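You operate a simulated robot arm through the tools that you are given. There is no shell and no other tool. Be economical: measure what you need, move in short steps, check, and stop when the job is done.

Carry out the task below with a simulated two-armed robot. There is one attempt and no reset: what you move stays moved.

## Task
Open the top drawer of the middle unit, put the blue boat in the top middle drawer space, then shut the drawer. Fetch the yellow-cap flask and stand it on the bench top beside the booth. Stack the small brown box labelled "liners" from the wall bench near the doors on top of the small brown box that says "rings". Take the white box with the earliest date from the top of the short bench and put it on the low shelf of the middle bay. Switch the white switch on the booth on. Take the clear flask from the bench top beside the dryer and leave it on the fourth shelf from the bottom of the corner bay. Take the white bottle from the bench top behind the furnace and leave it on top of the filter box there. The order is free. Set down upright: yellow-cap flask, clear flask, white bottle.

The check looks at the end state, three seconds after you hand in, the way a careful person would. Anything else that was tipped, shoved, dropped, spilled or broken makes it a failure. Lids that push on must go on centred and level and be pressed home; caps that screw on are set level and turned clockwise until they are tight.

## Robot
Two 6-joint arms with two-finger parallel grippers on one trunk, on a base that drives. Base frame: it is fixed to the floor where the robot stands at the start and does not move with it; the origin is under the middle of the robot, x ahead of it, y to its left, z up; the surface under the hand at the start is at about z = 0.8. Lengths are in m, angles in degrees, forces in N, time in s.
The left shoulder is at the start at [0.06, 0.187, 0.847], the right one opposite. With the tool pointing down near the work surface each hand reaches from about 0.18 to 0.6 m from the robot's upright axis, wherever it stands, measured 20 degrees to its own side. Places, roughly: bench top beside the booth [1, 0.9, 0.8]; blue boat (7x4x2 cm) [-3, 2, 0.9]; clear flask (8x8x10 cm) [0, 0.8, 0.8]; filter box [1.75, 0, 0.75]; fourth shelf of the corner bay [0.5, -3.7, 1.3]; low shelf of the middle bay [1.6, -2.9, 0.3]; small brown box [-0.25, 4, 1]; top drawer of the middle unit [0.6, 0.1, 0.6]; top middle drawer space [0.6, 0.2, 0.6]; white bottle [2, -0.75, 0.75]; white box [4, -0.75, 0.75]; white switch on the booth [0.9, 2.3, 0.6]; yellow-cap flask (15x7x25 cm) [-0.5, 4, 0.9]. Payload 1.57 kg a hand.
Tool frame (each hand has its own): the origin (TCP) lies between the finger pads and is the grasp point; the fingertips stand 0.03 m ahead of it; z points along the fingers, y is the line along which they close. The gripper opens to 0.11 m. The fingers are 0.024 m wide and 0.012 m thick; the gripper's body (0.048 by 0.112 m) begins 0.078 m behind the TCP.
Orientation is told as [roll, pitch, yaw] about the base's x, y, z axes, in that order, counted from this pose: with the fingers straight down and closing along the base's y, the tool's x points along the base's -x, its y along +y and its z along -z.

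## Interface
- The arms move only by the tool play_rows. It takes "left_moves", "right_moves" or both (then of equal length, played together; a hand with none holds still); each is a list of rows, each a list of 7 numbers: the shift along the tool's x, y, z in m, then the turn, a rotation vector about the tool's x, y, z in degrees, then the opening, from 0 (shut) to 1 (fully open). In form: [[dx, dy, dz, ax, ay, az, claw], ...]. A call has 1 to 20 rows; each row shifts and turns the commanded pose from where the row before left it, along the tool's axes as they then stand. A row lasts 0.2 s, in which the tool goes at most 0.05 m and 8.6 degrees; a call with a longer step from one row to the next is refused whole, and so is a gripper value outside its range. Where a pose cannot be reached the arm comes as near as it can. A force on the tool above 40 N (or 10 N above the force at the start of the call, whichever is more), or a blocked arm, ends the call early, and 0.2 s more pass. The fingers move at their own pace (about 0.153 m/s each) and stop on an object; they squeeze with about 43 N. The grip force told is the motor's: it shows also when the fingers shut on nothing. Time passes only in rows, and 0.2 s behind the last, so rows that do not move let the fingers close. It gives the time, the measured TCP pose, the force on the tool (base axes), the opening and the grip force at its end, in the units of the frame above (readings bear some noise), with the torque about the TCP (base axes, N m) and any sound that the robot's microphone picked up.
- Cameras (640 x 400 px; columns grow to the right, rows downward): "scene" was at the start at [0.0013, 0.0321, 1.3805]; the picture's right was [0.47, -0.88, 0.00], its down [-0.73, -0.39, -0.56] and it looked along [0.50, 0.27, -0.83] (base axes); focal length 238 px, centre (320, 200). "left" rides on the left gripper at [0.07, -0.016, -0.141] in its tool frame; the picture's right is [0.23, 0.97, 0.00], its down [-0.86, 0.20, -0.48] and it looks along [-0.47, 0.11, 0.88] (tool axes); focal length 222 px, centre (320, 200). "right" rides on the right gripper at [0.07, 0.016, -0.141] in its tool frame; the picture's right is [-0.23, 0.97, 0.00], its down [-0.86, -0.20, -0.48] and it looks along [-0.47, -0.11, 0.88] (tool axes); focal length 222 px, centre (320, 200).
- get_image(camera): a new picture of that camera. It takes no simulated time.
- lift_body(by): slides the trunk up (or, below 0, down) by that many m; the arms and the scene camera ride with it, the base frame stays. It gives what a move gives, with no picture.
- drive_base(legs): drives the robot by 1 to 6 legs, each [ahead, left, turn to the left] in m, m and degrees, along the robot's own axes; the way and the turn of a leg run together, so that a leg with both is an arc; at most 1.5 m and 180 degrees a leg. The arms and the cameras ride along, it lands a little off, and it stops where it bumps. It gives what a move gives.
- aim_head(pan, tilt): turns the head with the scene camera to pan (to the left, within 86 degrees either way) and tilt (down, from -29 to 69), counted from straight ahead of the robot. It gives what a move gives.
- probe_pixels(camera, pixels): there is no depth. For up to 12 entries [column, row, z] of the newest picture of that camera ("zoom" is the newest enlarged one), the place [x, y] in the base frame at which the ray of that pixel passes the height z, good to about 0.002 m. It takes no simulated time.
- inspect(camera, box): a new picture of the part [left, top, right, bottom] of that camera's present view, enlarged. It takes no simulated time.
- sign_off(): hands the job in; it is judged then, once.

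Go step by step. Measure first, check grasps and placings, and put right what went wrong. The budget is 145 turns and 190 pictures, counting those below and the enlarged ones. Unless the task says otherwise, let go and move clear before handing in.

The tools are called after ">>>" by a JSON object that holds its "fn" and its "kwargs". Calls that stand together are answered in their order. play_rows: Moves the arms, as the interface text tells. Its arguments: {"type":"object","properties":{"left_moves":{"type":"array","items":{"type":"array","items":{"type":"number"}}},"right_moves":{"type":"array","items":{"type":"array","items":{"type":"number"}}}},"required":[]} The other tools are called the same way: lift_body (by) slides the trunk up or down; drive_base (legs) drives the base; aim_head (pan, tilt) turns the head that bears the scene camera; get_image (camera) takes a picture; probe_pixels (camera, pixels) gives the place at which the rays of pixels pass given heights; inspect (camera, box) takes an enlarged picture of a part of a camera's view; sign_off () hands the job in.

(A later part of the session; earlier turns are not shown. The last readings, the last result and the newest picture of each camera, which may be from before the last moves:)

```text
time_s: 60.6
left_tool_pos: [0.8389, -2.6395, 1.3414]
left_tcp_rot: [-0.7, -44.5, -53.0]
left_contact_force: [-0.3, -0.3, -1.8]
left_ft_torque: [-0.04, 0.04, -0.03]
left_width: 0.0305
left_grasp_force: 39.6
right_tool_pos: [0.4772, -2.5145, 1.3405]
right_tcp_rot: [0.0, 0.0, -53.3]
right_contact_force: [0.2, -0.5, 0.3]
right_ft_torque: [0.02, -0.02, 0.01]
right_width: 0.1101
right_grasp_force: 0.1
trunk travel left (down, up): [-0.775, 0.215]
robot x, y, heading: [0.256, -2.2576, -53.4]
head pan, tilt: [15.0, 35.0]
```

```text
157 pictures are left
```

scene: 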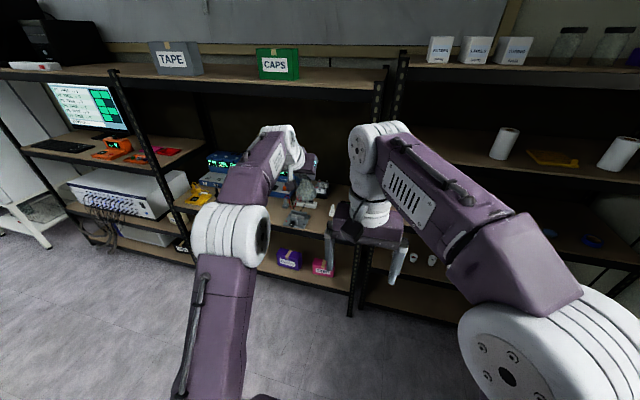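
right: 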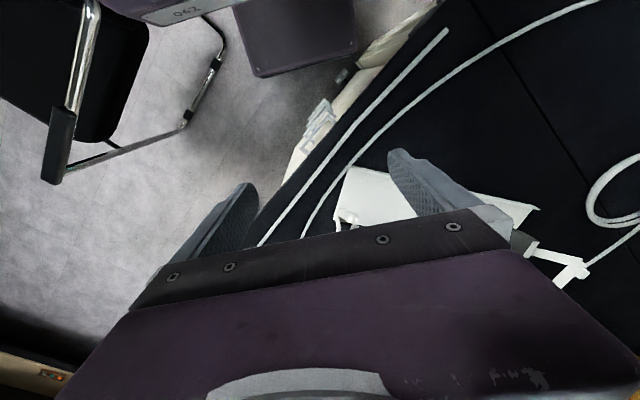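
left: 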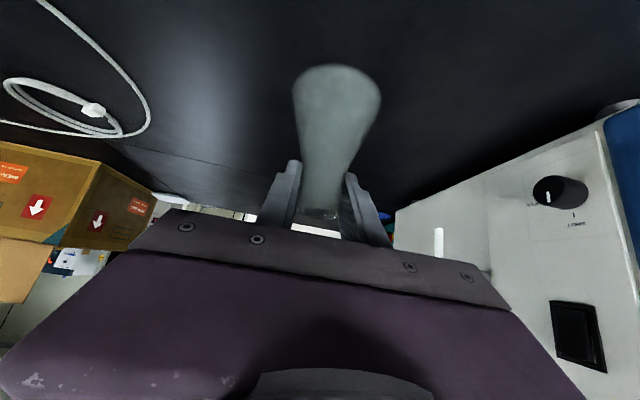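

Fourth shelf of corner bay visible (front-left ~405,150; cylinder base ~503,158). Probe at z≈1.3.

>>> {"fn": "probe_pixels", "kwargs": {"camera": "scene", "pixels": [[503, 158, 1.3], [615, 169, 1.3], [560, 165, 1.3], [430, 152, 1.3], [620, 186, 1.3], [405, 68, 1.63], [560, 68, 1.63], [377, 90, 1.6], [320, 263, 0.3], [250, 250, 0.3], [345, 240, 0.3]]}}

>>> {"fn": "inspect", "kwargs": {"camera": "scene", "box": [370, 30, 640, 200]}}

```text
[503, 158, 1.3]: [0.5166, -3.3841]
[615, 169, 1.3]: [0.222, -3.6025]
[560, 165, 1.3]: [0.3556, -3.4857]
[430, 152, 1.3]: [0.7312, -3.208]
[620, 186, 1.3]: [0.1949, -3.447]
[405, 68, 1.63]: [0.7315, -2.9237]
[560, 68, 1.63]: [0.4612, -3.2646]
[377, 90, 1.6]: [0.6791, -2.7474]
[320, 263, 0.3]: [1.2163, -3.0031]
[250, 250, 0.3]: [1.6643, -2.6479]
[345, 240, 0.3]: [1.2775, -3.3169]
```

```text
2.35 times, centred on (505, 115) of scene
```

zoom: 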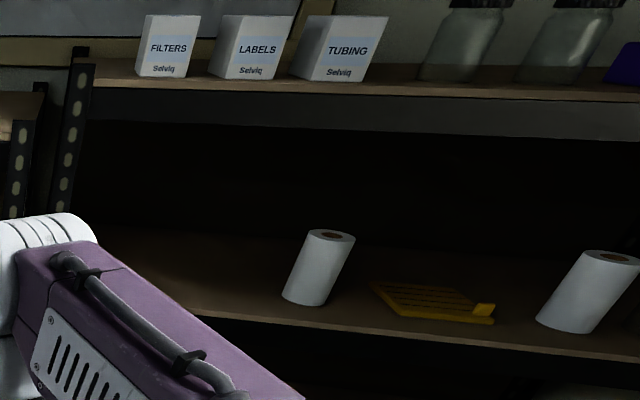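

Shelf 4 surface near l≈−2.9…; cylinder 1 at d≈−1.62. I'll place the flask near d≈−1.42. Lift 0.1, move right hand aside, drive right 0.2/ahead 0.1 and re-measure for the true height.

>>> {"fn": "lift_body", "kwargs": {"by": 0.1}}

>>> {"fn": "play_rows", "kwargs": {"right_moves": [[0.03, -0.04, 0, 0, 0, 0, 1], [0.03, -0.04, 0, 0, 0, 0, 1], [0.03, -0.04, 0, 0, 0, 0, 1], [0.0, -0.04, 0, 0, 0, 0, 1], [0.0, -0.04, 0, 0, 0, 0, 1]]}}

>>> {"fn": "drive_base", "kwargs": {"legs": [[0.1, -0.2, 0.3]]}}

>>> {"fn": "aim_head", "kwargs": {"pan": -15, "tilt": 25}}

>>> {"fn": "get_image", "kwargs": {"camera": "scene"}}

>>> {"fn": "probe_pixels", "kwargs": {"camera": "scene", "pixels": [[320, 200, 1.3]]}}

```text
time_s: 61.9
left_tool_pos: [0.8389, -2.6397, 1.4412]
left_tcp_rot: [-0.8, -44.5, -52.9]
left_contact_force: [-0.2, 0.5, -0.5]
left_ft_torque: [0.01, -0.02, -0.01]
left_width: 0.0308
left_grasp_force: 39.5
right_tool_pos: [0.4769, -2.5153, 1.4389]
right_tcp_rot: [-0.1, 0.0, -53.5]
right_contact_force: [0.1, 0.6, -0.5]
right_ft_torque: [0.03, 0.02, 0.02]
right_width: 0.1098
right_grasp_force: 0.1
trunk travel left (down, up): [-0.875, 0.115]
robot x, y, heading: [0.2512, -2.2554, -53.3]
head pan, tilt: [15.0, 35.0]
```

```text
time_s: 63.1
left_tool_pos: [0.8377, -2.6411, 1.4436]
left_tcp_rot: [-0.6, -44.5, -53.0]
left_contact_force: [0.3, 0.0, -1.7]
left_ft_torque: [0.01, -0.03, -0.01]
left_width: 0.0303
left_grasp_force: 40.3
right_tool_pos: [0.2612, -2.5631, 1.4388]
right_tcp_rot: [0.0, 0.0, -53.4]
right_contact_force: [0.4, -0.5, -0.2]
right_ft_torque: [0.0, -0.01, 0.0]
right_width: 0.11
right_grasp_force: 0.0
trunk travel left (down, up): [-0.875, 0.115]
robot x, y, heading: [0.2486, -2.2554, -53.5]
head pan, tilt: [15.0, 35.0]
```

```text
time_s: 64.8
left_tool_pos: [0.7408, -2.835, 1.443]
left_tcp_rot: [-0.8, -44.5, -52.6]
left_contact_force: [1.4, 0.3, -0.7]
left_ft_torque: [-0.03, 0.01, -0.01]
left_width: 0.0306
left_grasp_force: 39.9
right_tool_pos: [0.1653, -2.7593, 1.442]
right_tcp_rot: [-0.3, 0.0, -53.1]
right_contact_force: [-0.6, 1.4, 0.4]
right_ft_torque: [-0.05, 0.01, 0.02]
right_width: 0.1102
right_grasp_force: 0.0
trunk travel left (down, up): [-0.875, 0.115]
robot x, y, heading: [0.1497, -2.4558, -53.2]
head pan, tilt: [15.0, 35.0]
```

```text
time_s: 65.8
left_tool_pos: [0.7379, -2.8394, 1.442]
left_tcp_rot: [-0.6, -44.3, -52.8]
left_contact_force: [-0.1, 0.3, -0.6]
left_ft_torque: [-0.01, 0.0, 0.0]
left_width: 0.0305
left_grasp_force: 39.8
right_tool_pos: [0.1631, -2.7643, 1.4396]
right_tcp_rot: [0.0, 0.1, -53.1]
right_contact_force: [-0.5, 0.2, -0.6]
right_ft_torque: [-0.02, -0.02, 0.0]
right_width: 0.1098
right_grasp_force: 0.1
trunk travel left (down, up): [-0.875, 0.115]
robot x, y, heading: [0.1494, -2.4558, -53.1]
head pan, tilt: [-15.0, 25.0]
```

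```text
155 pictures are left
```

scene: 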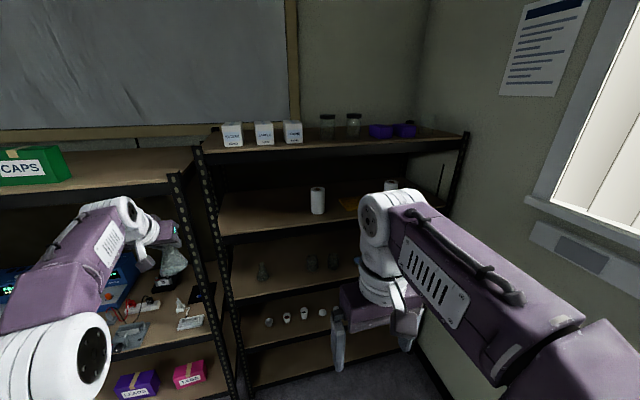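

```text
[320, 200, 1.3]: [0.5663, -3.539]
```

Re-probe cylinder 1 base (317,213), left upright/shelf corners for triangulation.

>>> {"fn": "probe_pixels", "kwargs": {"camera": "scene", "pixels": [[317, 213, 1.3], [317, 213, 1.25], [317, 213, 1.2], [221, 236, 1.3], [221, 236, 1.25], [340, 221, 1.25], [221, 195, 1.25], [340, 221, 1.2]]}}

>>> {"fn": "inspect", "kwargs": {"camera": "scene", "box": [190, 120, 400, 260]}}

```text
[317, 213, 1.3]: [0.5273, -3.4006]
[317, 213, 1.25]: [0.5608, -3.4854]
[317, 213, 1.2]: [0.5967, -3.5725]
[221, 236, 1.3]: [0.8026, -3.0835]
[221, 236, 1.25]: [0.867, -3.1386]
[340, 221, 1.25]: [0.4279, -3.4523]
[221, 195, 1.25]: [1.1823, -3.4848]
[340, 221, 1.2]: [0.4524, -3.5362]
```

```text
2.86 times, centred on (295, 190) of scene
```

zoom: 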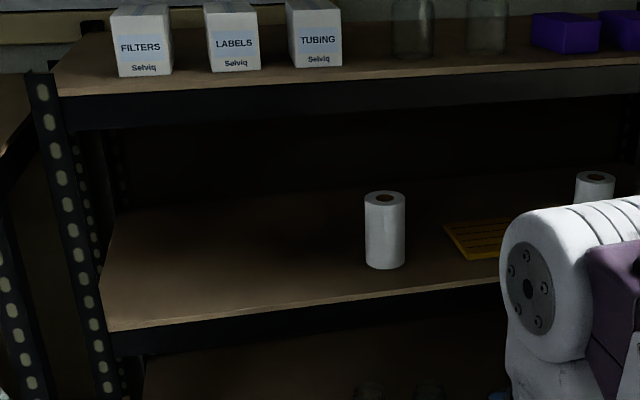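

Triangulating gives shelf z≈1.283, front edge l≈−2.97, cylinder at d≈−1.63. Move the left hand right 0.2, then drive ahead 0.29 / right 0.1.

>>> {"fn": "play_rows", "kwargs": {"left_moves": [[0, -0.04, 0, 0, 0, 0, 0], [0, -0.04, 0, 0, 0, 0, 0], [0, -0.04, 0, 0, 0, 0, 0], [0, -0.04, 0, 0, 0, 0, 0], [0, -0.04, 0, 0, 0, 0, 0]]}}

>>> {"fn": "drive_base", "kwargs": {"legs": [[0.29, -0.1, 0]]}}

>>> {"fn": "aim_head", "kwargs": {"pan": 0, "tilt": 35}}

>>> {"fn": "get_image", "kwargs": {"camera": "scene"}}

>>> {"fn": "get_image", "kwargs": {"camera": "left"}}

>>> {"fn": "probe_pixels", "kwargs": {"camera": "scene", "pixels": [[320, 200, 1.283]]}}

```text
time_s: 67.0
left_tool_pos: [0.5762, -2.9608, 1.4443]
left_tcp_rot: [-0.6, -44.5, -52.9]
left_contact_force: [-0.9, -0.4, -0.2]
left_ft_torque: [-0.01, -0.08, 0.05]
left_width: 0.0305
left_grasp_force: 39.5
right_tool_pos: [0.1604, -2.7648, 1.4396]
right_tcp_rot: [0.0, 0.0, -53.1]
right_contact_force: [-0.5, -0.3, 1.0]
right_ft_torque: [0.03, -0.01, -0.02]
right_width: 0.1098
right_grasp_force: 0.2
trunk travel left (down, up): [-0.875, 0.115]
robot x, y, heading: [0.1511, -2.4528, -53.5]
head pan, tilt: [-15.0, 25.0]
```

```text
time_s: 69.1
left_tool_pos: [0.6689, -3.2458, 1.4456]
left_tcp_rot: [-0.7, -44.7, -52.8]
left_contact_force: [-0.1, 0.2, -0.5]
left_ft_torque: [-0.01, 0.0, 0.01]
left_width: 0.0302
left_grasp_force: 39.9
right_tool_pos: [0.2534, -3.0501, 1.4416]
right_tcp_rot: [-0.1, -0.2, -53.2]
right_contact_force: [-1.0, -0.1, -0.3]
right_ft_torque: [-0.04, 0.0, 0.0]
right_width: 0.1103
right_grasp_force: 0.1
trunk travel left (down, up): [-0.875, 0.115]
robot x, y, heading: [0.2431, -2.7438, -53.2]
head pan, tilt: [-15.0, 25.0]
```

```text
time_s: 69.8
left_tool_pos: [0.6684, -3.2489, 1.4442]
left_tcp_rot: [-0.8, -44.4, -52.8]
left_contact_force: [0.9, -0.2, -0.6]
left_ft_torque: [0.0, -0.02, 0.02]
left_width: 0.0307
left_grasp_force: 39.6
right_tool_pos: [0.2541, -3.054, 1.4398]
right_tcp_rot: [0.1, -0.2, -53.3]
right_contact_force: [0.5, 0.3, 0.1]
right_ft_torque: [0.02, -0.01, 0.01]
right_width: 0.1099
right_grasp_force: 0.0
trunk travel left (down, up): [-0.875, 0.115]
robot x, y, heading: [0.2408, -2.7446, -53.1]
head pan, tilt: [0.0, 35.0]
```

```text
153 pictures are left
```

scene: 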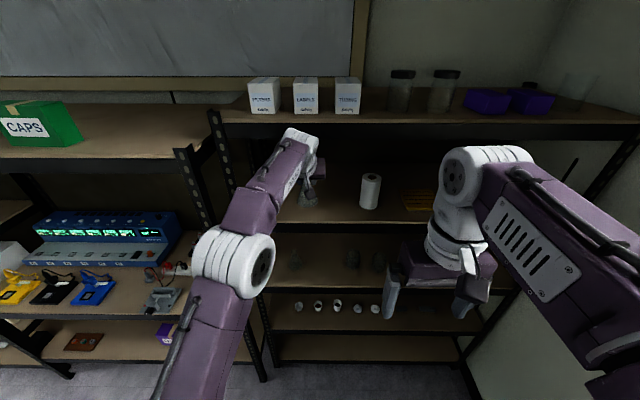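

```text
152 pictures are left
```

left: 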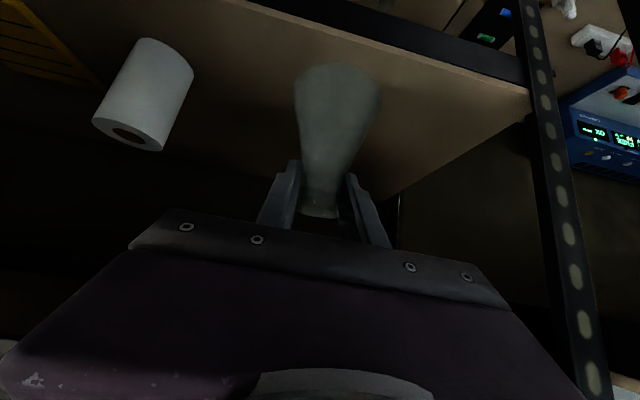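

```text
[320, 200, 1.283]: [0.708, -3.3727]
```

Flask is over the shelf (left view: front edge at the top, flask at 335,130). Probe the shelf front edge and the cylinder again for height.

>>> {"fn": "probe_pixels", "kwargs": {"camera": "scene", "pixels": [[340, 223, 1.283], [370, 206, 1.283], [370, 206, 1.3], [370, 206, 1.27], [308, 206, 1.365]]}}

>>> {"fn": "probe_pixels", "kwargs": {"camera": "left", "pixels": [[170, 45, 1.283], [250, 3, 1.283], [530, 90, 1.283], [170, 45, 1.3]]}}

>>> {"fn": "inspect", "kwargs": {"camera": "scene", "box": [250, 120, 410, 240]}}

```text
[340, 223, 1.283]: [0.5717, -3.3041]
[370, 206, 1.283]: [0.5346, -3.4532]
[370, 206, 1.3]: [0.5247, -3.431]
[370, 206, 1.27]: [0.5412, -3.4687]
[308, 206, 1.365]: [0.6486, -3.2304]
```

```text
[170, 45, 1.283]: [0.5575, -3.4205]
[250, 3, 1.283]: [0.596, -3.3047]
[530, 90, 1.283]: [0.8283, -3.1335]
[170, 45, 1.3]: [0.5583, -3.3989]
```

```text
3.33 times, centred on (330, 180) of scene
```

zoom: 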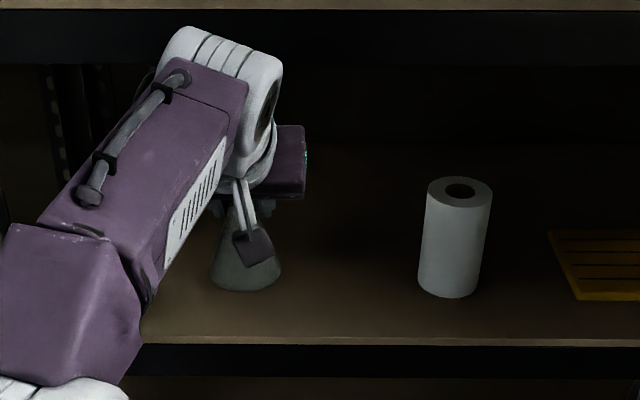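

Front edge l≈−2.99; flask axis must be at l≈−3.06. Move forward 0.06, down 0.06, then feel down.

>>> {"fn": "play_rows", "kwargs": {"left_moves": [[-0.021, 0, 0.021, 0, 0, 0, 0], [-0.021, 0, 0.021, 0, 0, 0, 0], [0.021, 0, 0.021, 0, 0, 0, 0], [0.021, 0, 0.021, 0, 0, 0, 0], [0, 0, 0, 0, 0, 0, 0]]}}

>>> {"fn": "inspect", "kwargs": {"camera": "scene", "box": [250, 120, 410, 240]}}

>>> {"fn": "get_image", "kwargs": {"camera": "left"}}

```text
time_s: 71.0
left_tool_pos: [0.6988, -3.2859, 1.3757]
left_tcp_rot: [-0.7, -44.3, -52.8]
left_contact_force: [-0.2, 0.4, -0.1]
left_ft_torque: [0.01, 0.01, 0.01]
left_width: 0.0301
left_grasp_force: 39.5
left hand out of reach, approached as far as the arm can: row 1, 2, 3, 4
right_tool_pos: [0.2537, -3.0526, 1.4398]
right_tcp_rot: [0.0, 0.0, -53.2]
right_contact_force: [0.1, 0.2, 1.1]
right_ft_torque: [-0.01, -0.03, 0.0]
right_width: 0.11
right_grasp_force: 0.0
trunk travel left (down, up): [-0.875, 0.115]
robot x, y, heading: [0.2436, -2.749, -53.2]
head pan, tilt: [0.0, 35.0]
```

```text
3.33 times, centred on (330, 180) of scene
```

zoom: 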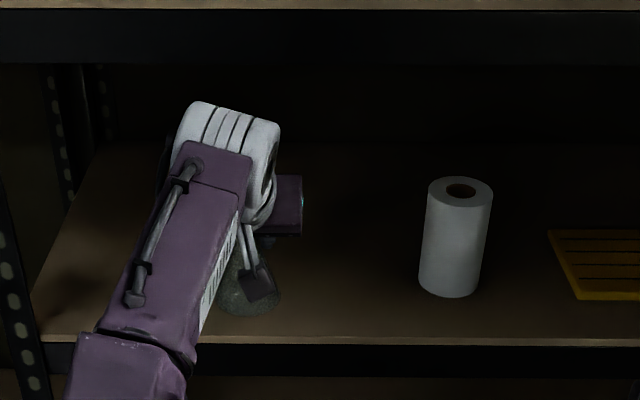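

```text
149 pictures are left
```

left: 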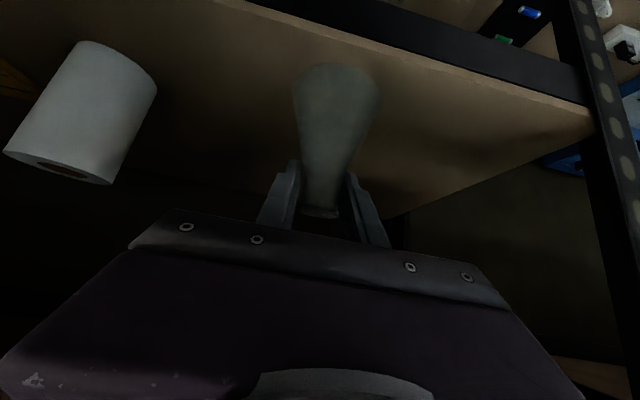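

TCP at l −3.048, flask base about z 1.297, arm at full stretch. Drive ahead 0.04 then feel down.

>>> {"fn": "drive_base", "kwargs": {"legs": [[0.04, 0, 0]]}}

>>> {"fn": "play_rows", "kwargs": {"left_moves": [[0.0055, 0, 0.0015, 0, 0, 0, 0], [0.004, 0, 0.002, 0, 0, 0, 0], [0.004, 0, 0.002, 0, 0, 0, 0]]}}

```text
time_s: 71.9
left_tool_pos: [0.7157, -3.3104, 1.3824]
left_tcp_rot: [-0.6, -44.7, -52.9]
left_contact_force: [-0.7, 0.6, -0.2]
left_ft_torque: [-0.04, -0.05, 0.03]
left_width: 0.0303
left_grasp_force: 40.1
right_tool_pos: [0.2698, -3.0776, 1.4411]
right_tcp_rot: [0.1, -0.5, -53.3]
right_contact_force: [0.2, 0.2, 0.8]
right_ft_torque: [-0.09, -0.05, 0.02]
right_width: 0.1101
right_grasp_force: 0.0
trunk travel left (down, up): [-0.875, 0.115]
robot x, y, heading: [0.2623, -2.7788, -53.7]
head pan, tilt: [0.0, 35.0]
```

```text
time_s: 72.7
left_tool_pos: [0.7215, -3.3224, 1.3672]
left_tcp_rot: [-0.6, -44.3, -52.9]
left_contact_force: [0.5, -0.2, -0.6]
left_ft_torque: [-0.01, -0.04, 0.02]
left_width: 0.0305
left_grasp_force: 40.1
left hand out of reach, approached as far as the arm can: row 1, 2
right_tool_pos: [0.2775, -3.0847, 1.44]
right_tcp_rot: [0.0, 0.0, -53.3]
right_contact_force: [0.2, -0.8, 0.1]
right_ft_torque: [-0.06, 0.0, -0.01]
right_width: 0.1099
right_grasp_force: 0.2
trunk travel left (down, up): [-0.875, 0.115]
robot x, y, heading: [0.2649, -2.7761, -53.3]
head pan, tilt: [0.0, 35.0]
```

No contact yet (base ≈1.2886). Keep feeling down.

>>> {"fn": "play_rows", "kwargs": {"left_moves": [[0.004, 0, 0.002, 0, 0, 0, 0], [0, 0, 0, 0, 0, 0, 0]]}}

>>> {"fn": "play_rows", "kwargs": {"left_moves": [[0.003, 0, 0.002, 0, 0, 0, 0], [0, 0, 0, 0, 0, 0, 0]]}}

>>> {"fn": "inspect", "kwargs": {"camera": "scene", "box": [260, 140, 380, 230]}}

```text
time_s: 73.3
left_tool_pos: [0.7222, -3.323, 1.3641]
left_tcp_rot: [-0.6, -44.2, -52.9]
left_contact_force: [-0.4, 0.2, 0.6]
left_ft_torque: [0.0, -0.02, -0.02]
left_width: 0.0306
left_grasp_force: 39.6
left hand out of reach, approached as far as the arm can: row 1
right_tool_pos: [0.2775, -3.0841, 1.441]
right_tcp_rot: [0.0, 0.1, -53.3]
right_contact_force: [-0.6, 0.2, 0.1]
right_ft_torque: [0.02, 0.0, 0.03]
right_width: 0.1099
right_grasp_force: 0.1
trunk travel left (down, up): [-0.875, 0.115]
robot x, y, heading: [0.2668, -2.7794, -53.5]
head pan, tilt: [0.0, 35.0]
```

```text
time_s: 73.9
left_tool_pos: [0.7216, -3.324, 1.361]
left_tcp_rot: [-0.6, -44.2, -52.8]
left_contact_force: [-0.6, -0.6, -0.8]
left_ft_torque: [0.0, 0.04, 0.0]
left_width: 0.0304
left_grasp_force: 39.7
right_tool_pos: [0.2772, -3.0843, 1.4411]
right_tcp_rot: [0.0, -0.1, -53.3]
right_contact_force: [-0.6, -0.7, 0.1]
right_ft_torque: [0.0, -0.01, -0.02]
right_width: 0.11
right_grasp_force: 0.0
trunk travel left (down, up): [-0.875, 0.115]
robot x, y, heading: [0.2672, -2.7763, -53.4]
head pan, tilt: [0.0, 35.0]
```

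```text
4.44 times, centred on (320, 185) of scene
```

zoom: 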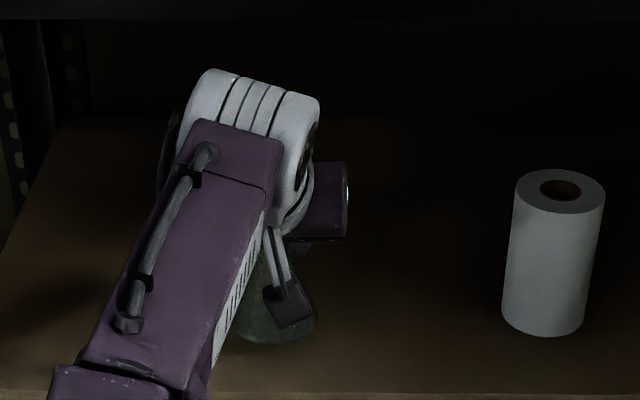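

>>> {"fn": "play_rows", "kwargs": {"left_moves": [[0.002, 0, 0.002, 0, 0, 0, 0], [0, 0, 0, 0, 0, 0, 0]]}}

>>> {"fn": "play_rows", "kwargs": {"left_moves": [[0.002, 0, 0.002, 0, 0, 0, 0], [0, 0, 0, 0, 0, 0, 0]]}}

>>> {"fn": "play_rows", "kwargs": {"left_moves": [[0.002, 0, 0.002, 0, 0, 0, 0], [0, 0, 0, 0, 0, 0, 0]]}}

```text
time_s: 74.5
left_tool_pos: [0.722, -3.3259, 1.3591]
left_tcp_rot: [-0.6, -44.3, -52.8]
left_contact_force: [-0.1, -0.3, -0.7]
left_ft_torque: [0.01, 0.0, -0.05]
left_width: 0.0305
left_grasp_force: 39.7
left hand out of reach, approached as far as the arm can: row 1
right_tool_pos: [0.2778, -3.086, 1.4404]
right_tcp_rot: [0.0, 0.0, -53.2]
right_contact_force: [-0.8, -0.3, -0.1]
right_ft_torque: [-0.04, 0.02, 0.0]
right_width: 0.11
right_grasp_force: 0.0
trunk travel left (down, up): [-0.875, 0.115]
robot x, y, heading: [0.268, -2.7756, -53.4]
head pan, tilt: [0.0, 35.0]
```

```text
time_s: 75.1
left_tool_pos: [0.7233, -3.3273, 1.3554]
left_tcp_rot: [-0.5, -44.2, -52.8]
left_contact_force: [0.4, 0.5, -1.2]
left_ft_torque: [0.01, -0.05, -0.02]
left_width: 0.0304
left_grasp_force: 39.4
right_tool_pos: [0.2772, -3.085, 1.44]
right_tcp_rot: [0.0, 0.0, -53.3]
right_contact_force: [0.3, 0.1, -0.6]
right_ft_torque: [-0.01, -0.02, -0.02]
right_width: 0.1101
right_grasp_force: 0.0
trunk travel left (down, up): [-0.875, 0.115]
robot x, y, heading: [0.2656, -2.776, -53.3]
head pan, tilt: [0.0, 35.0]
```

```text
time_s: 75.7
left_tool_pos: [0.7233, -3.3279, 1.3538]
left_tcp_rot: [-0.6, -44.2, -52.9]
left_contact_force: [-0.2, -1.0, -1.0]
left_ft_torque: [-0.03, -0.01, -0.01]
left_width: 0.0307
left_grasp_force: 39.7
right_tool_pos: [0.2777, -3.0858, 1.4395]
right_tcp_rot: [0.0, 0.1, -53.3]
right_contact_force: [0.9, -0.1, -0.2]
right_ft_torque: [0.01, 0.03, 0.02]
right_width: 0.11
right_grasp_force: 0.2
trunk travel left (down, up): [-0.875, 0.115]
robot x, y, heading: [0.2638, -2.7756, -53.3]
head pan, tilt: [0.0, 35.0]
```

>>> {"fn": "play_rows", "kwargs": {"left_moves": [[0.003, 0, 0.003, 0, 0, 0, 0], [0, 0, 0, 0, 0, 0, 0]]}}

>>> {"fn": "play_rows", "kwargs": {"left_moves": [[0.003, 0, 0.003, 0, 0, 0, 0], [0, 0, 0, 0, 0, 0, 0]]}}

>>> {"fn": "play_rows", "kwargs": {"left_moves": [[0.003, 0, 0.003, 0, 0, 0, 0], [0, 0, 0, 0, 0, 0, 0]]}}

>>> {"fn": "get_image", "kwargs": {"camera": "left"}}

>>> {"fn": "get_image", "kwargs": {"camera": "right"}}

```text
time_s: 76.3
left_tool_pos: [0.7236, -3.3275, 1.3482]
left_tcp_rot: [-0.6, -44.1, -52.8]
left_contact_force: [0.7, -0.3, -0.1]
left_ft_torque: [-0.02, 0.03, -0.02]
left_width: 0.0306
left_grasp_force: 39.7
left hand out of reach, approached as far as the arm can: row 1
right_tool_pos: [0.2784, -3.0853, 1.4414]
right_tcp_rot: [0.1, -0.1, -53.2]
right_contact_force: [0.0, -0.8, 0.3]
right_ft_torque: [-0.03, -0.03, -0.01]
right_width: 0.1101
right_grasp_force: 0.1
trunk travel left (down, up): [-0.875, 0.115]
robot x, y, heading: [0.2629, -2.7756, -53.2]
head pan, tilt: [0.0, 35.0]
```

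```text
time_s: 76.9
left_tool_pos: [0.7229, -3.3295, 1.3456]
left_tcp_rot: [-0.6, -44.1, -52.8]
left_contact_force: [-0.3, 0.4, -0.4]
left_ft_torque: [-0.02, -0.01, 0.0]
left_width: 0.0303
left_grasp_force: 39.3
right_tool_pos: [0.278, -3.0845, 1.4409]
right_tcp_rot: [0.0, 0.0, -53.3]
right_contact_force: [0.3, 0.1, 0.2]
right_ft_torque: [0.03, -0.04, 0.01]
right_width: 0.1101
right_grasp_force: 0.1
trunk travel left (down, up): [-0.875, 0.115]
robot x, y, heading: [0.2631, -2.7788, -53.3]
head pan, tilt: [0.0, 35.0]
```

```text
time_s: 77.5
left_tool_pos: [0.7244, -3.331, 1.3411]
left_tcp_rot: [-0.5, -44.3, -52.8]
left_contact_force: [0.0, 0.2, 0.0]
left_ft_torque: [0.01, 0.0, -0.01]
left_width: 0.0304
left_grasp_force: 39.4
right_tool_pos: [0.2774, -3.0851, 1.4407]
right_tcp_rot: [0.0, -0.1, -53.2]
right_contact_force: [0.2, 0.0, 0.1]
right_ft_torque: [0.01, -0.01, 0.01]
right_width: 0.1099
right_grasp_force: 0.0
trunk travel left (down, up): [-0.875, 0.115]
robot x, y, heading: [0.2666, -2.78, -53.6]
head pan, tilt: [0.0, 35.0]
```

```text
147 pictures are left
```

left: 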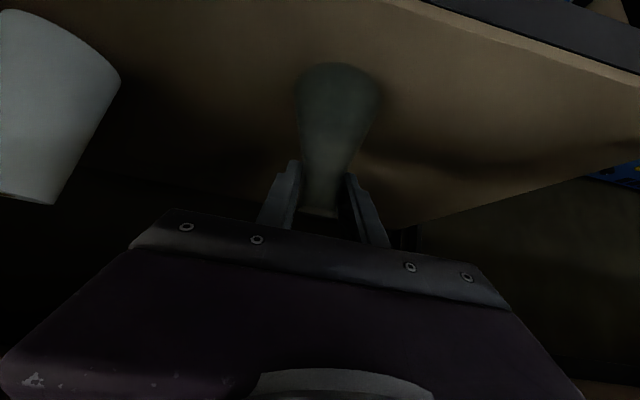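

```text
146 pictures are left
```

right: 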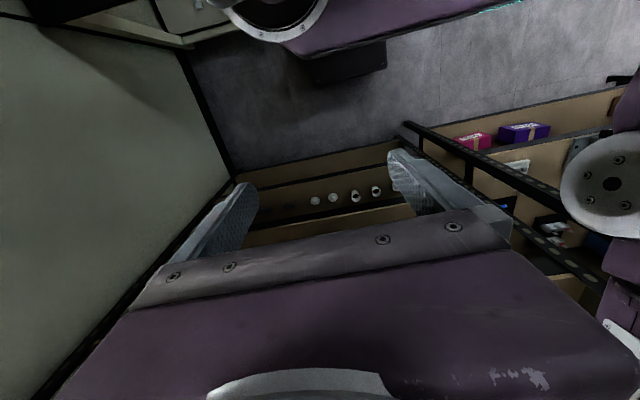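

Still no contact; compare shelf front-edge position from both cameras to fix its height.

>>> {"fn": "get_image", "kwargs": {"camera": "scene"}}

>>> {"fn": "probe_pixels", "kwargs": {"camera": "left", "pixels": [[540, 37, 1.283], [540, 37, 1.26], [540, 37, 1.24], [460, 13, 1.283], [460, 13, 1.24]]}}

>>> {"fn": "probe_pixels", "kwargs": {"camera": "scene", "pixels": [[360, 230, 1.283], [360, 230, 1.24], [375, 215, 1.283], [375, 215, 1.24]]}}

>>> {"fn": "inspect", "kwargs": {"camera": "scene", "box": [260, 150, 420, 250]}}

```text
145 pictures are left
```

scene: 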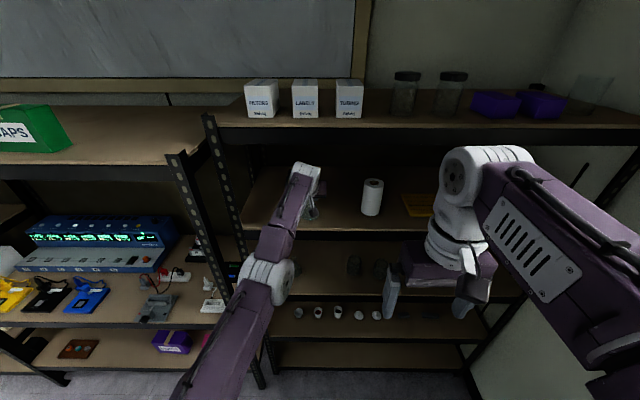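

```text
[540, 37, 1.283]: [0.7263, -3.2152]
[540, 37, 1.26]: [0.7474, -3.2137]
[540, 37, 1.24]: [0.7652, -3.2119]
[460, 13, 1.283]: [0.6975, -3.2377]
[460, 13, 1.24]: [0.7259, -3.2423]
```

```text
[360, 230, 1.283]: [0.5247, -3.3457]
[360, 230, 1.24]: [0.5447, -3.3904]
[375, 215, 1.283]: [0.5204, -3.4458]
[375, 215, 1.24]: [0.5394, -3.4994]
```

```text
4.00 times, centred on (340, 200) of scene
```

zoom: 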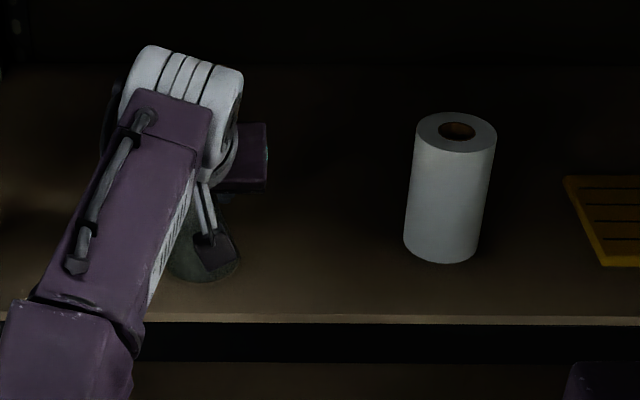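

Cameras agree at shelf z≈1.256, just below the flask base. Continue feeling.

>>> {"fn": "play_rows", "kwargs": {"left_moves": [[0.002, 0, 0.002, 0, 0, 0, 0], [0, 0, 0, 0, 0, 0, 0]]}}

>>> {"fn": "play_rows", "kwargs": {"left_moves": [[0.002, 0, 0.002, 0, 0, 0, 0], [0, 0, 0, 0, 0, 0, 0]]}}

>>> {"fn": "play_rows", "kwargs": {"left_moves": [[0.002, 0, 0.002, 0, 0, 0, 0], [0, 0, 0, 0, 0, 0, 0]]}}

>>> {"fn": "play_rows", "kwargs": {"left_moves": [[0.002, 0, 0.002, 0, 0, 0, 0], [0, 0, 0, 0, 0, 0, 0]]}}

```text
time_s: 78.1
left_tool_pos: [0.7248, -3.3326, 1.3419]
left_tcp_rot: [-0.5, -44.3, -52.7]
left_contact_force: [0.1, -1.0, 4.8]
left_ft_torque: [-0.12, -0.21, -0.02]
left_width: 0.0304
left_grasp_force: 39.6
left hand out of reach, approached as far as the arm can: row 1
right_tool_pos: [0.2767, -3.0853, 1.4411]
right_tcp_rot: [0.1, 0.0, -53.3]
right_contact_force: [-0.3, 0.6, -0.4]
right_ft_torque: [0.01, -0.02, 0.0]
right_width: 0.1098
right_grasp_force: 0.1
trunk travel left (down, up): [-0.875, 0.115]
robot x, y, heading: [0.2651, -2.7747, -53.2]
head pan, tilt: [0.0, 35.0]
```

```text
time_s: 78.7
left_tool_pos: [0.7234, -3.3312, 1.3414]
left_tcp_rot: [-0.5, -44.7, -52.9]
left_contact_force: [2.2, -1.5, 15.9]
left_ft_torque: [-0.31, -0.65, 0.0]
left_width: 0.0306
left_grasp_force: 39.2
right_tool_pos: [0.2764, -3.0825, 1.4414]
right_tcp_rot: [-0.2, -0.2, -53.4]
right_contact_force: [-0.6, 0.4, -0.4]
right_ft_torque: [0.01, 0.02, 0.01]
right_width: 0.1101
right_grasp_force: 0.1
trunk travel left (down, up): [-0.875, 0.115]
robot x, y, heading: [0.2684, -2.7739, -53.3]
head pan, tilt: [0.0, 35.0]
```

```text
time_s: 79.3
left_tool_pos: [0.7232, -3.3322, 1.3405]
left_tcp_rot: [-0.7, -44.9, -52.8]
left_contact_force: [4.8, -2.5, 29.1]
left_ft_torque: [-0.15, -0.66, 0.03]
left_width: 0.0304
left_grasp_force: 40.1
right_tool_pos: [0.2747, -3.0805, 1.4413]
right_tcp_rot: [-0.2, -0.2, -53.3]
right_contact_force: [0.2, -0.6, 0.3]
right_ft_torque: [0.01, -0.02, -0.02]
right_width: 0.11
right_grasp_force: 0.0
trunk travel left (down, up): [-0.875, 0.115]
robot x, y, heading: [0.2692, -2.7761, -53.2]
head pan, tilt: [0.0, 35.0]
```

```text
time_s: 79.9
left_tool_pos: [0.7226, -3.3309, 1.3393]
left_tcp_rot: [-0.8, -45.1, -52.7]
left_contact_force: [4.8, -0.6, 35.1]
left_ft_torque: [0.33, -0.64, 0.0]
left_width: 0.0303
left_grasp_force: 39.3
right_tool_pos: [0.2743, -3.0806, 1.4421]
right_tcp_rot: [-0.2, -0.3, -53.2]
right_contact_force: [0.5, 0.9, -0.5]
right_ft_torque: [0.02, -0.01, -0.02]
right_width: 0.1102
right_grasp_force: 0.0
trunk travel left (down, up): [-0.875, 0.115]
robot x, y, heading: [0.2677, -2.7768, -53.1]
head pan, tilt: [0.0, 35.0]
```

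Contact at z≈1.341. Ease off 3 mm, release, then back out horizontally with the base.

>>> {"fn": "play_rows", "kwargs": {"left_moves": [[-0.003, 0, -0.003, 0, 0, 0, 0], [0, 0, 0, 0, 0, 0, 0.3], [0, 0, 0, 0, 0, 0, 0.8], [0, 0, 0, 0, 0, 0, 1], [0, 0, 0, 0, 0, 0, 1]]}}

>>> {"fn": "inspect", "kwargs": {"camera": "scene", "box": [260, 150, 420, 250]}}

>>> {"fn": "get_image", "kwargs": {"camera": "left"}}

```text
time_s: 81.1
left_tool_pos: [0.7255, -3.333, 1.3349]
left_tcp_rot: [-0.6, -44.1, -52.9]
left_contact_force: [-0.2, -0.3, 0.0]
left_ft_torque: [0.02, -0.01, -0.03]
left_width: 0.1098
left_grasp_force: 0.1
right_tool_pos: [0.2782, -3.0859, 1.44]
right_tcp_rot: [0.0, 0.0, -53.3]
right_contact_force: [-0.7, 0.6, -0.3]
right_ft_torque: [0.0, 0.01, -0.01]
right_width: 0.1102
right_grasp_force: 0.2
trunk travel left (down, up): [-0.875, 0.115]
robot x, y, heading: [0.2638, -2.7787, -53.2]
head pan, tilt: [0.0, 35.0]
```

```text
4.00 times, centred on (340, 200) of scene
```

zoom: 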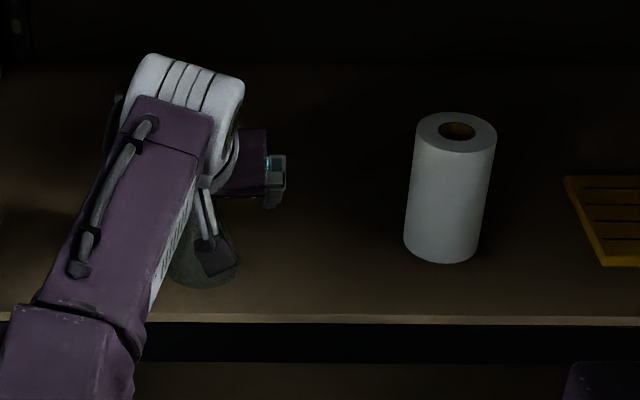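

```text
142 pictures are left
```

left: 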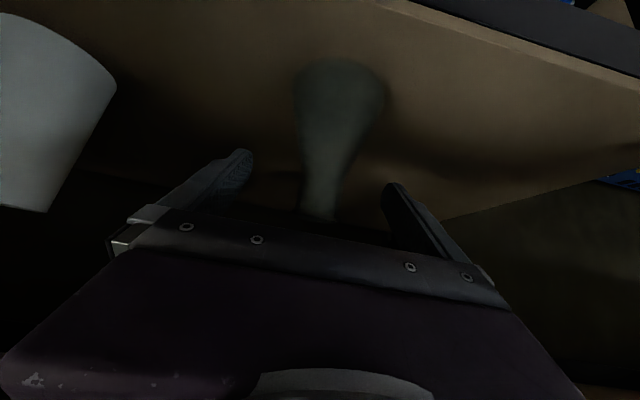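

Released and standing. Back out 0.35 m and check.

>>> {"fn": "drive_base", "kwargs": {"legs": [[-0.35, 0.05, 0]]}}

>>> {"fn": "get_image", "kwargs": {"camera": "scene"}}

>>> {"fn": "inspect", "kwargs": {"camera": "scene", "box": [260, 120, 420, 230]}}

```text
time_s: 83.4
left_tool_pos: [0.5548, -3.0249, 1.3326]
left_tcp_rot: [-0.5, -44.0, -53.0]
left_contact_force: [0.5, -0.1, -0.3]
left_ft_torque: [-0.01, 0.01, 0.01]
left_width: 0.1102
left_grasp_force: 0.1
right_tool_pos: [0.1072, -2.7761, 1.4399]
right_tcp_rot: [0.0, 0.1, -53.4]
right_contact_force: [0.5, -0.7, -0.7]
right_ft_torque: [0.03, -0.03, -0.02]
right_width: 0.1099
right_grasp_force: 0.1
trunk travel left (down, up): [-0.875, 0.115]
robot x, y, heading: [0.0968, -2.4647, -53.8]
head pan, tilt: [0.0, 35.0]
```

```text
141 pictures are left
```

scene: 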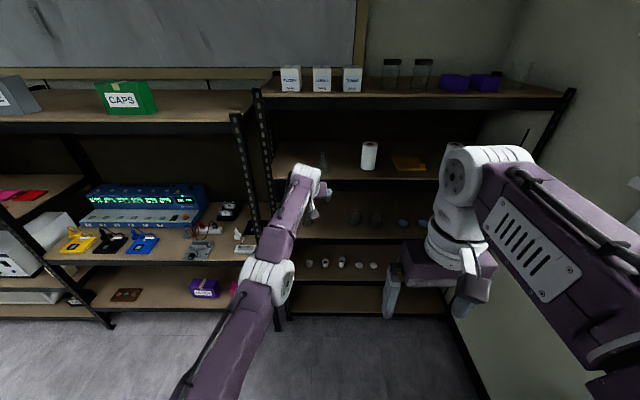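

```text
3.64 times, centred on (340, 175) of scene
```

zoom: 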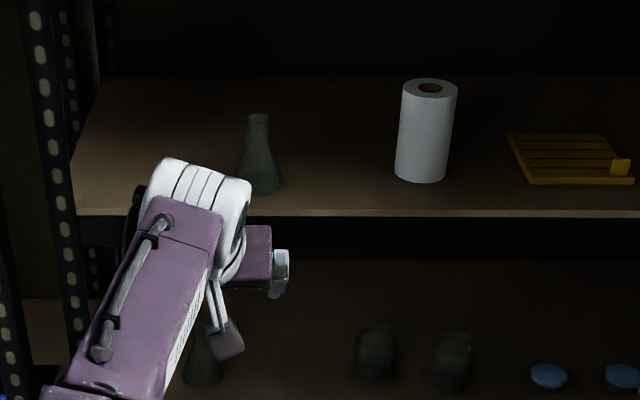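

Clear flask stands upright on the fourth shelf. Next: go toward the short bench; move left, turn to face along the aisle and look.

>>> {"fn": "drive_base", "kwargs": {"legs": [[0, 0.45, 0], [0, 0, 90]]}}

>>> {"fn": "aim_head", "kwargs": {"pan": 0, "tilt": 20}}

>>> {"fn": "get_image", "kwargs": {"camera": "scene"}}

>>> {"fn": "probe_pixels", "kwargs": {"camera": "scene", "pixels": [[320, 350, 0]]}}

```text
time_s: 89.9
left_tool_pos: [1.0156, -1.7406, 1.3356]
left_tcp_rot: [-0.6, -44.3, 36.9]
left_contact_force: [-0.1, 0.3, 0.1]
left_ft_torque: [0.01, 0.02, 0.0]
left_width: 0.1098
left_grasp_force: 0.0
right_tool_pos: [0.7659, -2.189, 1.4398]
right_tcp_rot: [0.0, 0.0, 36.4]
right_contact_force: [0.3, 0.5, 0.0]
right_ft_torque: [0.0, 0.01, 0.03]
right_width: 0.1102
right_grasp_force: 0.0
trunk travel left (down, up): [-0.875, 0.115]
robot x, y, heading: [0.4584, -2.1957, 36.5]
head pan, tilt: [0.0, 35.0]
```

```text
time_s: 90.7
left_tool_pos: [1.0166, -1.7406, 1.3353]
left_tcp_rot: [-0.6, -44.2, 36.8]
left_contact_force: [-0.1, 0.3, -0.4]
left_ft_torque: [-0.01, -0.01, 0.0]
left_width: 0.1101
left_grasp_force: 0.1
right_tool_pos: [0.7651, -2.1882, 1.4405]
right_tcp_rot: [-0.1, 0.0, 36.5]
right_contact_force: [0.9, -0.6, 0.7]
right_ft_torque: [-0.01, 0.0, -0.01]
right_width: 0.1101
right_grasp_force: 0.0
trunk travel left (down, up): [-0.875, 0.115]
robot x, y, heading: [0.4606, -2.1995, 36.4]
head pan, tilt: [0.0, 20.0]
```

```text
139 pictures are left
```

scene: 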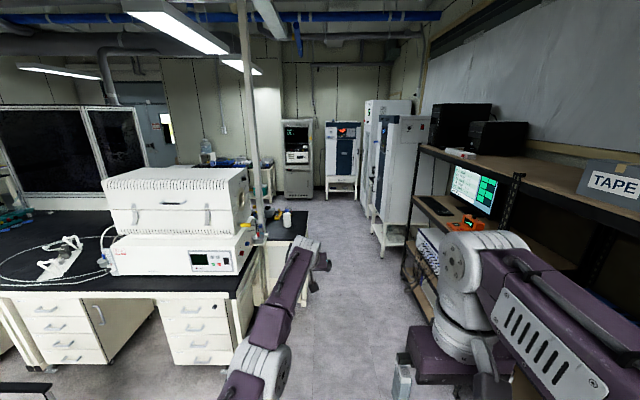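

```text
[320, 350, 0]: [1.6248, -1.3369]
```

The white bottle is visible near (287,218) and the aisle runs ahead to equipment. Zoom to find the short bench.

>>> {"fn": "inspect", "kwargs": {"camera": "scene", "box": [230, 90, 450, 260]}}

>>> {"fn": "probe_pixels", "kwargs": {"camera": "scene", "pixels": [[308, 235, 0.75], [287, 226, 0.75], [266, 236, 0.75], [240, 235, 0.75], [258, 300, 0.8], [378, 245, 0], [370, 205, 0], [405, 200, 0.9], [150, 250, 0.8], [415, 290, 0.3], [285, 200, 0.0], [345, 200, 0.0]]}}

```text
2.35 times, centred on (340, 175) of scene
```

zoom: 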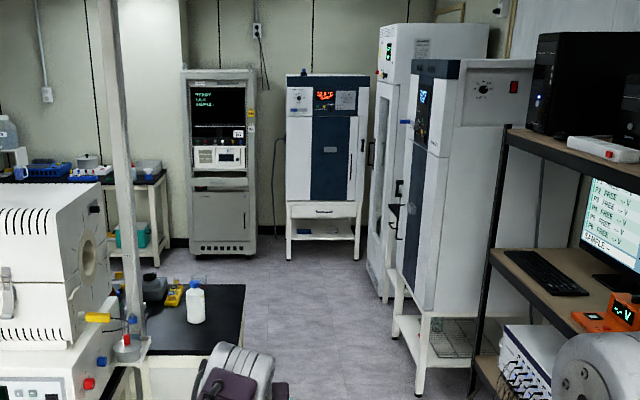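

```text
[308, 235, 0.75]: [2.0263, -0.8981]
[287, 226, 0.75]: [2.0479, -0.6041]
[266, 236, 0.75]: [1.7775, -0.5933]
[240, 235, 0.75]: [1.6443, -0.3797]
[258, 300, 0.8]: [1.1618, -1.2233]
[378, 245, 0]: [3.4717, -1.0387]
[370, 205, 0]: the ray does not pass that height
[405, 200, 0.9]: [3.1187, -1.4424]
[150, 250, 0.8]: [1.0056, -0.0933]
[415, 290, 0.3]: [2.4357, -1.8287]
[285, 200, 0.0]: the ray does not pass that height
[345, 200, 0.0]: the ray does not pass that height
```

The short bench must be further along. Straighten the right arm forward, shift to the aisle middle (l≈−2.42) and drive ahead 1.3 m.

>>> {"fn": "play_rows", "kwargs": {"right_moves": [[-0.05, 0.02, 0, 0, 0, 0, 1], [-0.05, 0.02, 0, 0, 0, 0, 1], [-0.05, 0.02, 0, 0, 0, 0, 1], [-0.05, 0, 0, 0, 0, 0, 1], [-0.05, 0, 0, 0, 0, 0, 1]]}}

>>> {"fn": "drive_base", "kwargs": {"legs": [[0.3, -0.38, 0.5], [1.3, 0, 0]]}}

>>> {"fn": "aim_head", "kwargs": {"pan": -10, "tilt": 25}}

>>> {"fn": "get_image", "kwargs": {"camera": "scene"}}

>>> {"fn": "aim_head", "kwargs": {"pan": -75, "tilt": 35}}

>>> {"fn": "get_image", "kwargs": {"camera": "scene"}}

```text
refused: row 1 steps farther than a row can; nothing moved
```

```text
time_s: 99.7
left_tool_pos: [2.5148, -1.0878, 1.3353]
left_tcp_rot: [-0.5, -44.2, 37.4]
left_contact_force: [-1.0, -1.6, 0.6]
left_ft_torque: [-0.02, 0.01, 0.0]
left_width: 0.1099
left_grasp_force: 0.0
right_tool_pos: [2.267, -1.5364, 1.4412]
right_tcp_rot: [-0.2, -0.1, 36.9]
right_contact_force: [1.1, 0.2, 0.0]
right_ft_torque: [-0.01, -0.01, 0.01]
right_width: 0.1099
right_grasp_force: 0.0
trunk travel left (down, up): [-0.875, 0.115]
robot x, y, heading: [1.9616, -1.5449, 36.6]
head pan, tilt: [0.0, 20.0]
```

```text
time_s: 100.4
left_tool_pos: [2.5157, -1.0867, 1.3353]
left_tcp_rot: [-0.6, -44.2, 37.2]
left_contact_force: [0.9, -0.3, -1.4]
left_ft_torque: [0.01, 0.0, 0.02]
left_width: 0.1101
left_grasp_force: 0.1
right_tool_pos: [2.268, -1.5355, 1.4415]
right_tcp_rot: [-0.1, 0.0, 36.8]
right_contact_force: [0.2, 0.0, -0.6]
right_ft_torque: [-0.01, 0.0, -0.01]
right_width: 0.1098
right_grasp_force: 0.0
trunk travel left (down, up): [-0.875, 0.115]
robot x, y, heading: [1.9618, -1.5489, 36.7]
head pan, tilt: [-10.0, 25.0]
```

```text
137 pictures are left
```

scene: 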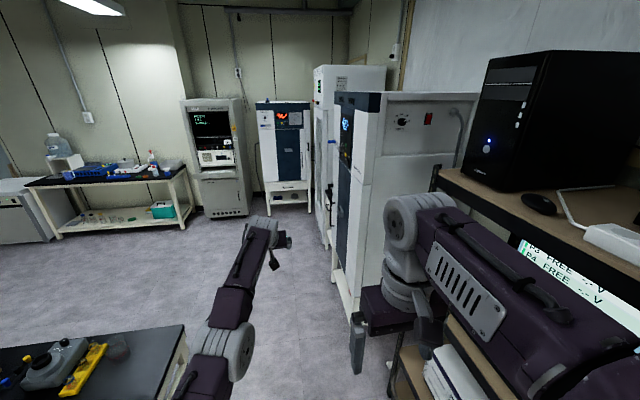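

```text
time_s: 101.8
left_tool_pos: [2.515, -1.0866, 1.3348]
left_tcp_rot: [-0.5, -44.3, 37.3]
left_contact_force: [-1.1, -0.6, -0.8]
left_ft_torque: [0.0, -0.04, -0.03]
left_width: 0.1099
left_grasp_force: 0.1
right_tool_pos: [2.2676, -1.536, 1.4411]
right_tcp_rot: [-0.1, -0.1, 36.7]
right_contact_force: [0.4, 0.1, -0.5]
right_ft_torque: [0.03, 0.0, -0.02]
right_width: 0.1102
right_grasp_force: 0.1
trunk travel left (down, up): [-0.875, 0.115]
robot x, y, heading: [1.9603, -1.5466, 37.0]
head pan, tilt: [-75.0, 35.0]
```

```text
136 pictures are left
```

scene: 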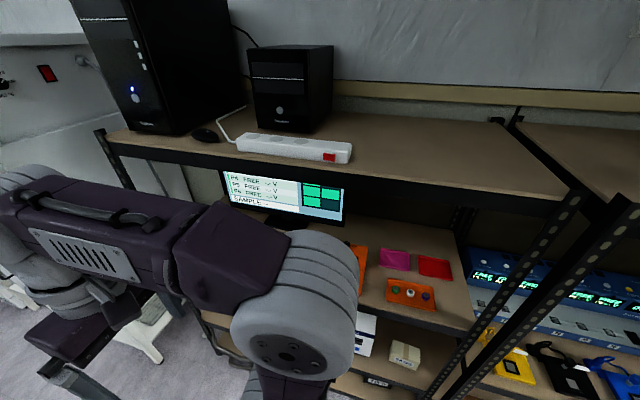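

The short bench at about (4,−0.75) is probably hidden behind the blue-front oven (px 350,200). Straighten the right arm and drive ahead 1.5 m, then look right.

>>> {"fn": "play_rows", "kwargs": {"right_moves": [[-0.045, 0.02, 0, 0, 0, 0, 1], [-0.045, 0.02, 0, 0, 0, 0, 1], [-0.045, 0.02, 0, 0, 0, 0, 1], [-0.045, 0, 0, 0, 0, 0, 1]]}}

>>> {"fn": "drive_base", "kwargs": {"legs": [[1.4, 0.05, 0]]}}

>>> {"fn": "aim_head", "kwargs": {"pan": -50, "tilt": 35}}

>>> {"fn": "get_image", "kwargs": {"camera": "scene"}}

```text
time_s: 102.8
left_tool_pos: [2.5171, -1.0859, 1.3346]
left_tcp_rot: [-0.6, -44.2, 37.3]
left_contact_force: [0.5, 0.0, -0.6]
left_ft_torque: [0.02, 0.04, 0.02]
left_width: 0.1096
left_grasp_force: 0.0
right_tool_pos: [2.3789, -1.3766, 1.4397]
right_tcp_rot: [-0.2, 0.1, 36.7]
right_contact_force: [-0.6, 0.9, 0.2]
right_ft_torque: [0.0, 0.05, -0.01]
right_width: 0.1098
right_grasp_force: 0.0
trunk travel left (down, up): [-0.875, 0.115]
robot x, y, heading: [1.9567, -1.55, 36.9]
head pan, tilt: [-75.0, 35.0]
```

```text
time_s: 109.7
left_tool_pos: [3.6032, -0.2255, 1.3361]
left_tcp_rot: [-0.5, -44.2, 36.7]
left_contact_force: [-0.6, -0.1, 0.5]
left_ft_torque: [-0.02, 0.02, 0.01]
left_width: 0.1099
left_grasp_force: 0.0
right_tool_pos: [3.4634, -0.5176, 1.4412]
right_tcp_rot: [0.0, 0.0, 36.3]
right_contact_force: [-0.1, 0.7, 0.6]
right_ft_torque: [-0.02, 0.01, 0.05]
right_width: 0.11
right_grasp_force: 0.1
trunk travel left (down, up): [-0.875, 0.115]
robot x, y, heading: [3.0502, -0.6831, 36.2]
head pan, tilt: [-75.0, 35.0]
```

```text
time_s: 110.6
left_tool_pos: [3.6049, -0.2256, 1.3358]
left_tcp_rot: [-0.5, -44.3, 36.7]
left_contact_force: [0.2, 0.0, 0.0]
left_ft_torque: [-0.03, 0.0, 0.0]
left_width: 0.1098
left_grasp_force: 0.0
right_tool_pos: [3.4624, -0.516, 1.4409]
right_tcp_rot: [-0.1, -0.1, 36.3]
right_contact_force: [0.6, -0.8, -0.2]
right_ft_torque: [0.0, 0.02, 0.02]
right_width: 0.11
right_grasp_force: 0.1
trunk travel left (down, up): [-0.875, 0.115]
robot x, y, heading: [3.0437, -0.6852, 36.5]
head pan, tilt: [-50.0, 35.0]
```

```text
135 pictures are left
```

scene: 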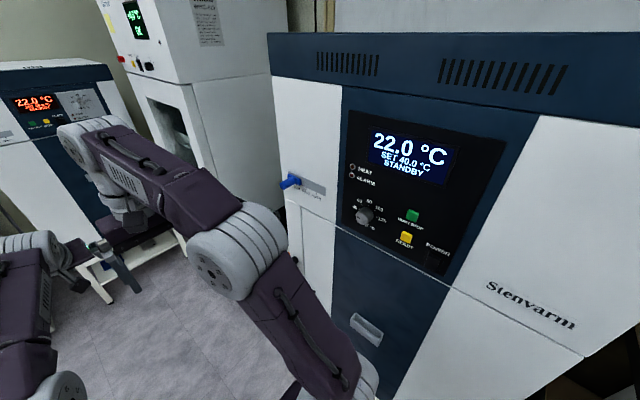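

No bench gap yet; look ahead and to the left.

>>> {"fn": "aim_head", "kwargs": {"pan": -15, "tilt": 30}}

>>> {"fn": "get_image", "kwargs": {"camera": "scene"}}

>>> {"fn": "aim_head", "kwargs": {"pan": 40, "tilt": 25}}

>>> {"fn": "get_image", "kwargs": {"camera": "scene"}}

>>> {"fn": "probe_pixels", "kwargs": {"camera": "scene", "pixels": [[320, 250, 0.75]]}}

```text
time_s: 111.6
left_tool_pos: [3.6042, -0.227, 1.3357]
left_tcp_rot: [-0.6, -44.3, 36.7]
left_contact_force: [0.4, 0.4, -0.3]
left_ft_torque: [-0.01, 0.02, -0.01]
left_width: 0.11
left_grasp_force: 0.0
right_tool_pos: [3.4617, -0.5161, 1.4413]
right_tcp_rot: [-0.1, 0.0, 36.3]
right_contact_force: [0.4, 0.1, 0.2]
right_ft_torque: [-0.02, 0.01, 0.0]
right_width: 0.1097
right_grasp_force: 0.1
trunk travel left (down, up): [-0.875, 0.115]
robot x, y, heading: [3.0448, -0.677, 36.2]
head pan, tilt: [-15.0, 30.0]
```

```text
134 pictures are left
```

scene: 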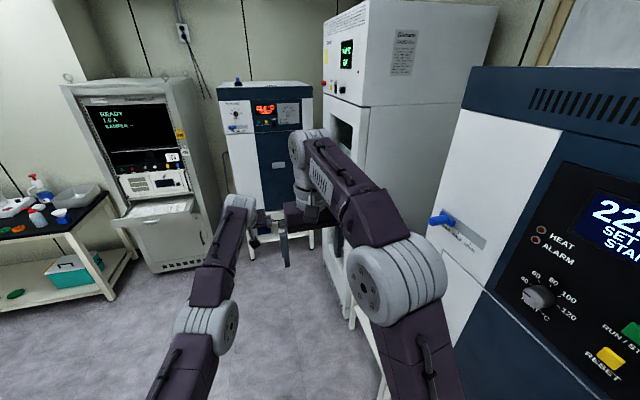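

```text
time_s: 112.8
left_tool_pos: [3.6049, -0.2263, 1.3363]
left_tcp_rot: [-0.5, -44.1, 36.7]
left_contact_force: [0.0, 0.5, 0.4]
left_ft_torque: [-0.02, -0.03, 0.0]
left_width: 0.1097
left_grasp_force: 0.1
right_tool_pos: [3.4634, -0.5154, 1.4405]
right_tcp_rot: [0.0, 0.0, 36.4]
right_contact_force: [-0.7, -0.4, 0.6]
right_ft_torque: [-0.02, 0.01, 0.0]
right_width: 0.1102
right_grasp_force: 0.0
trunk travel left (down, up): [-0.875, 0.115]
robot x, y, heading: [3.0446, -0.6828, 36.3]
head pan, tilt: [40.0, 25.0]
```

```text
133 pictures are left
```

scene: 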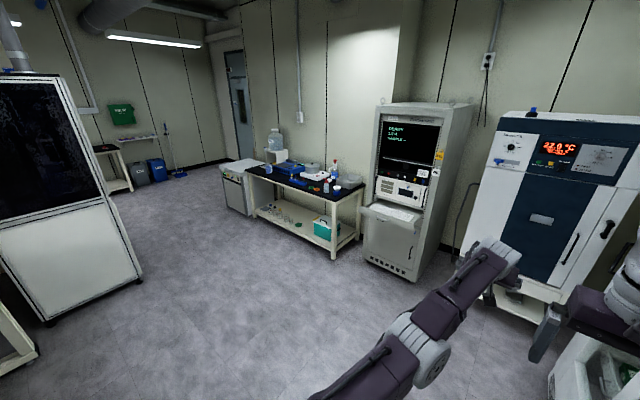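

```text
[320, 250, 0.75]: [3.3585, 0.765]
```

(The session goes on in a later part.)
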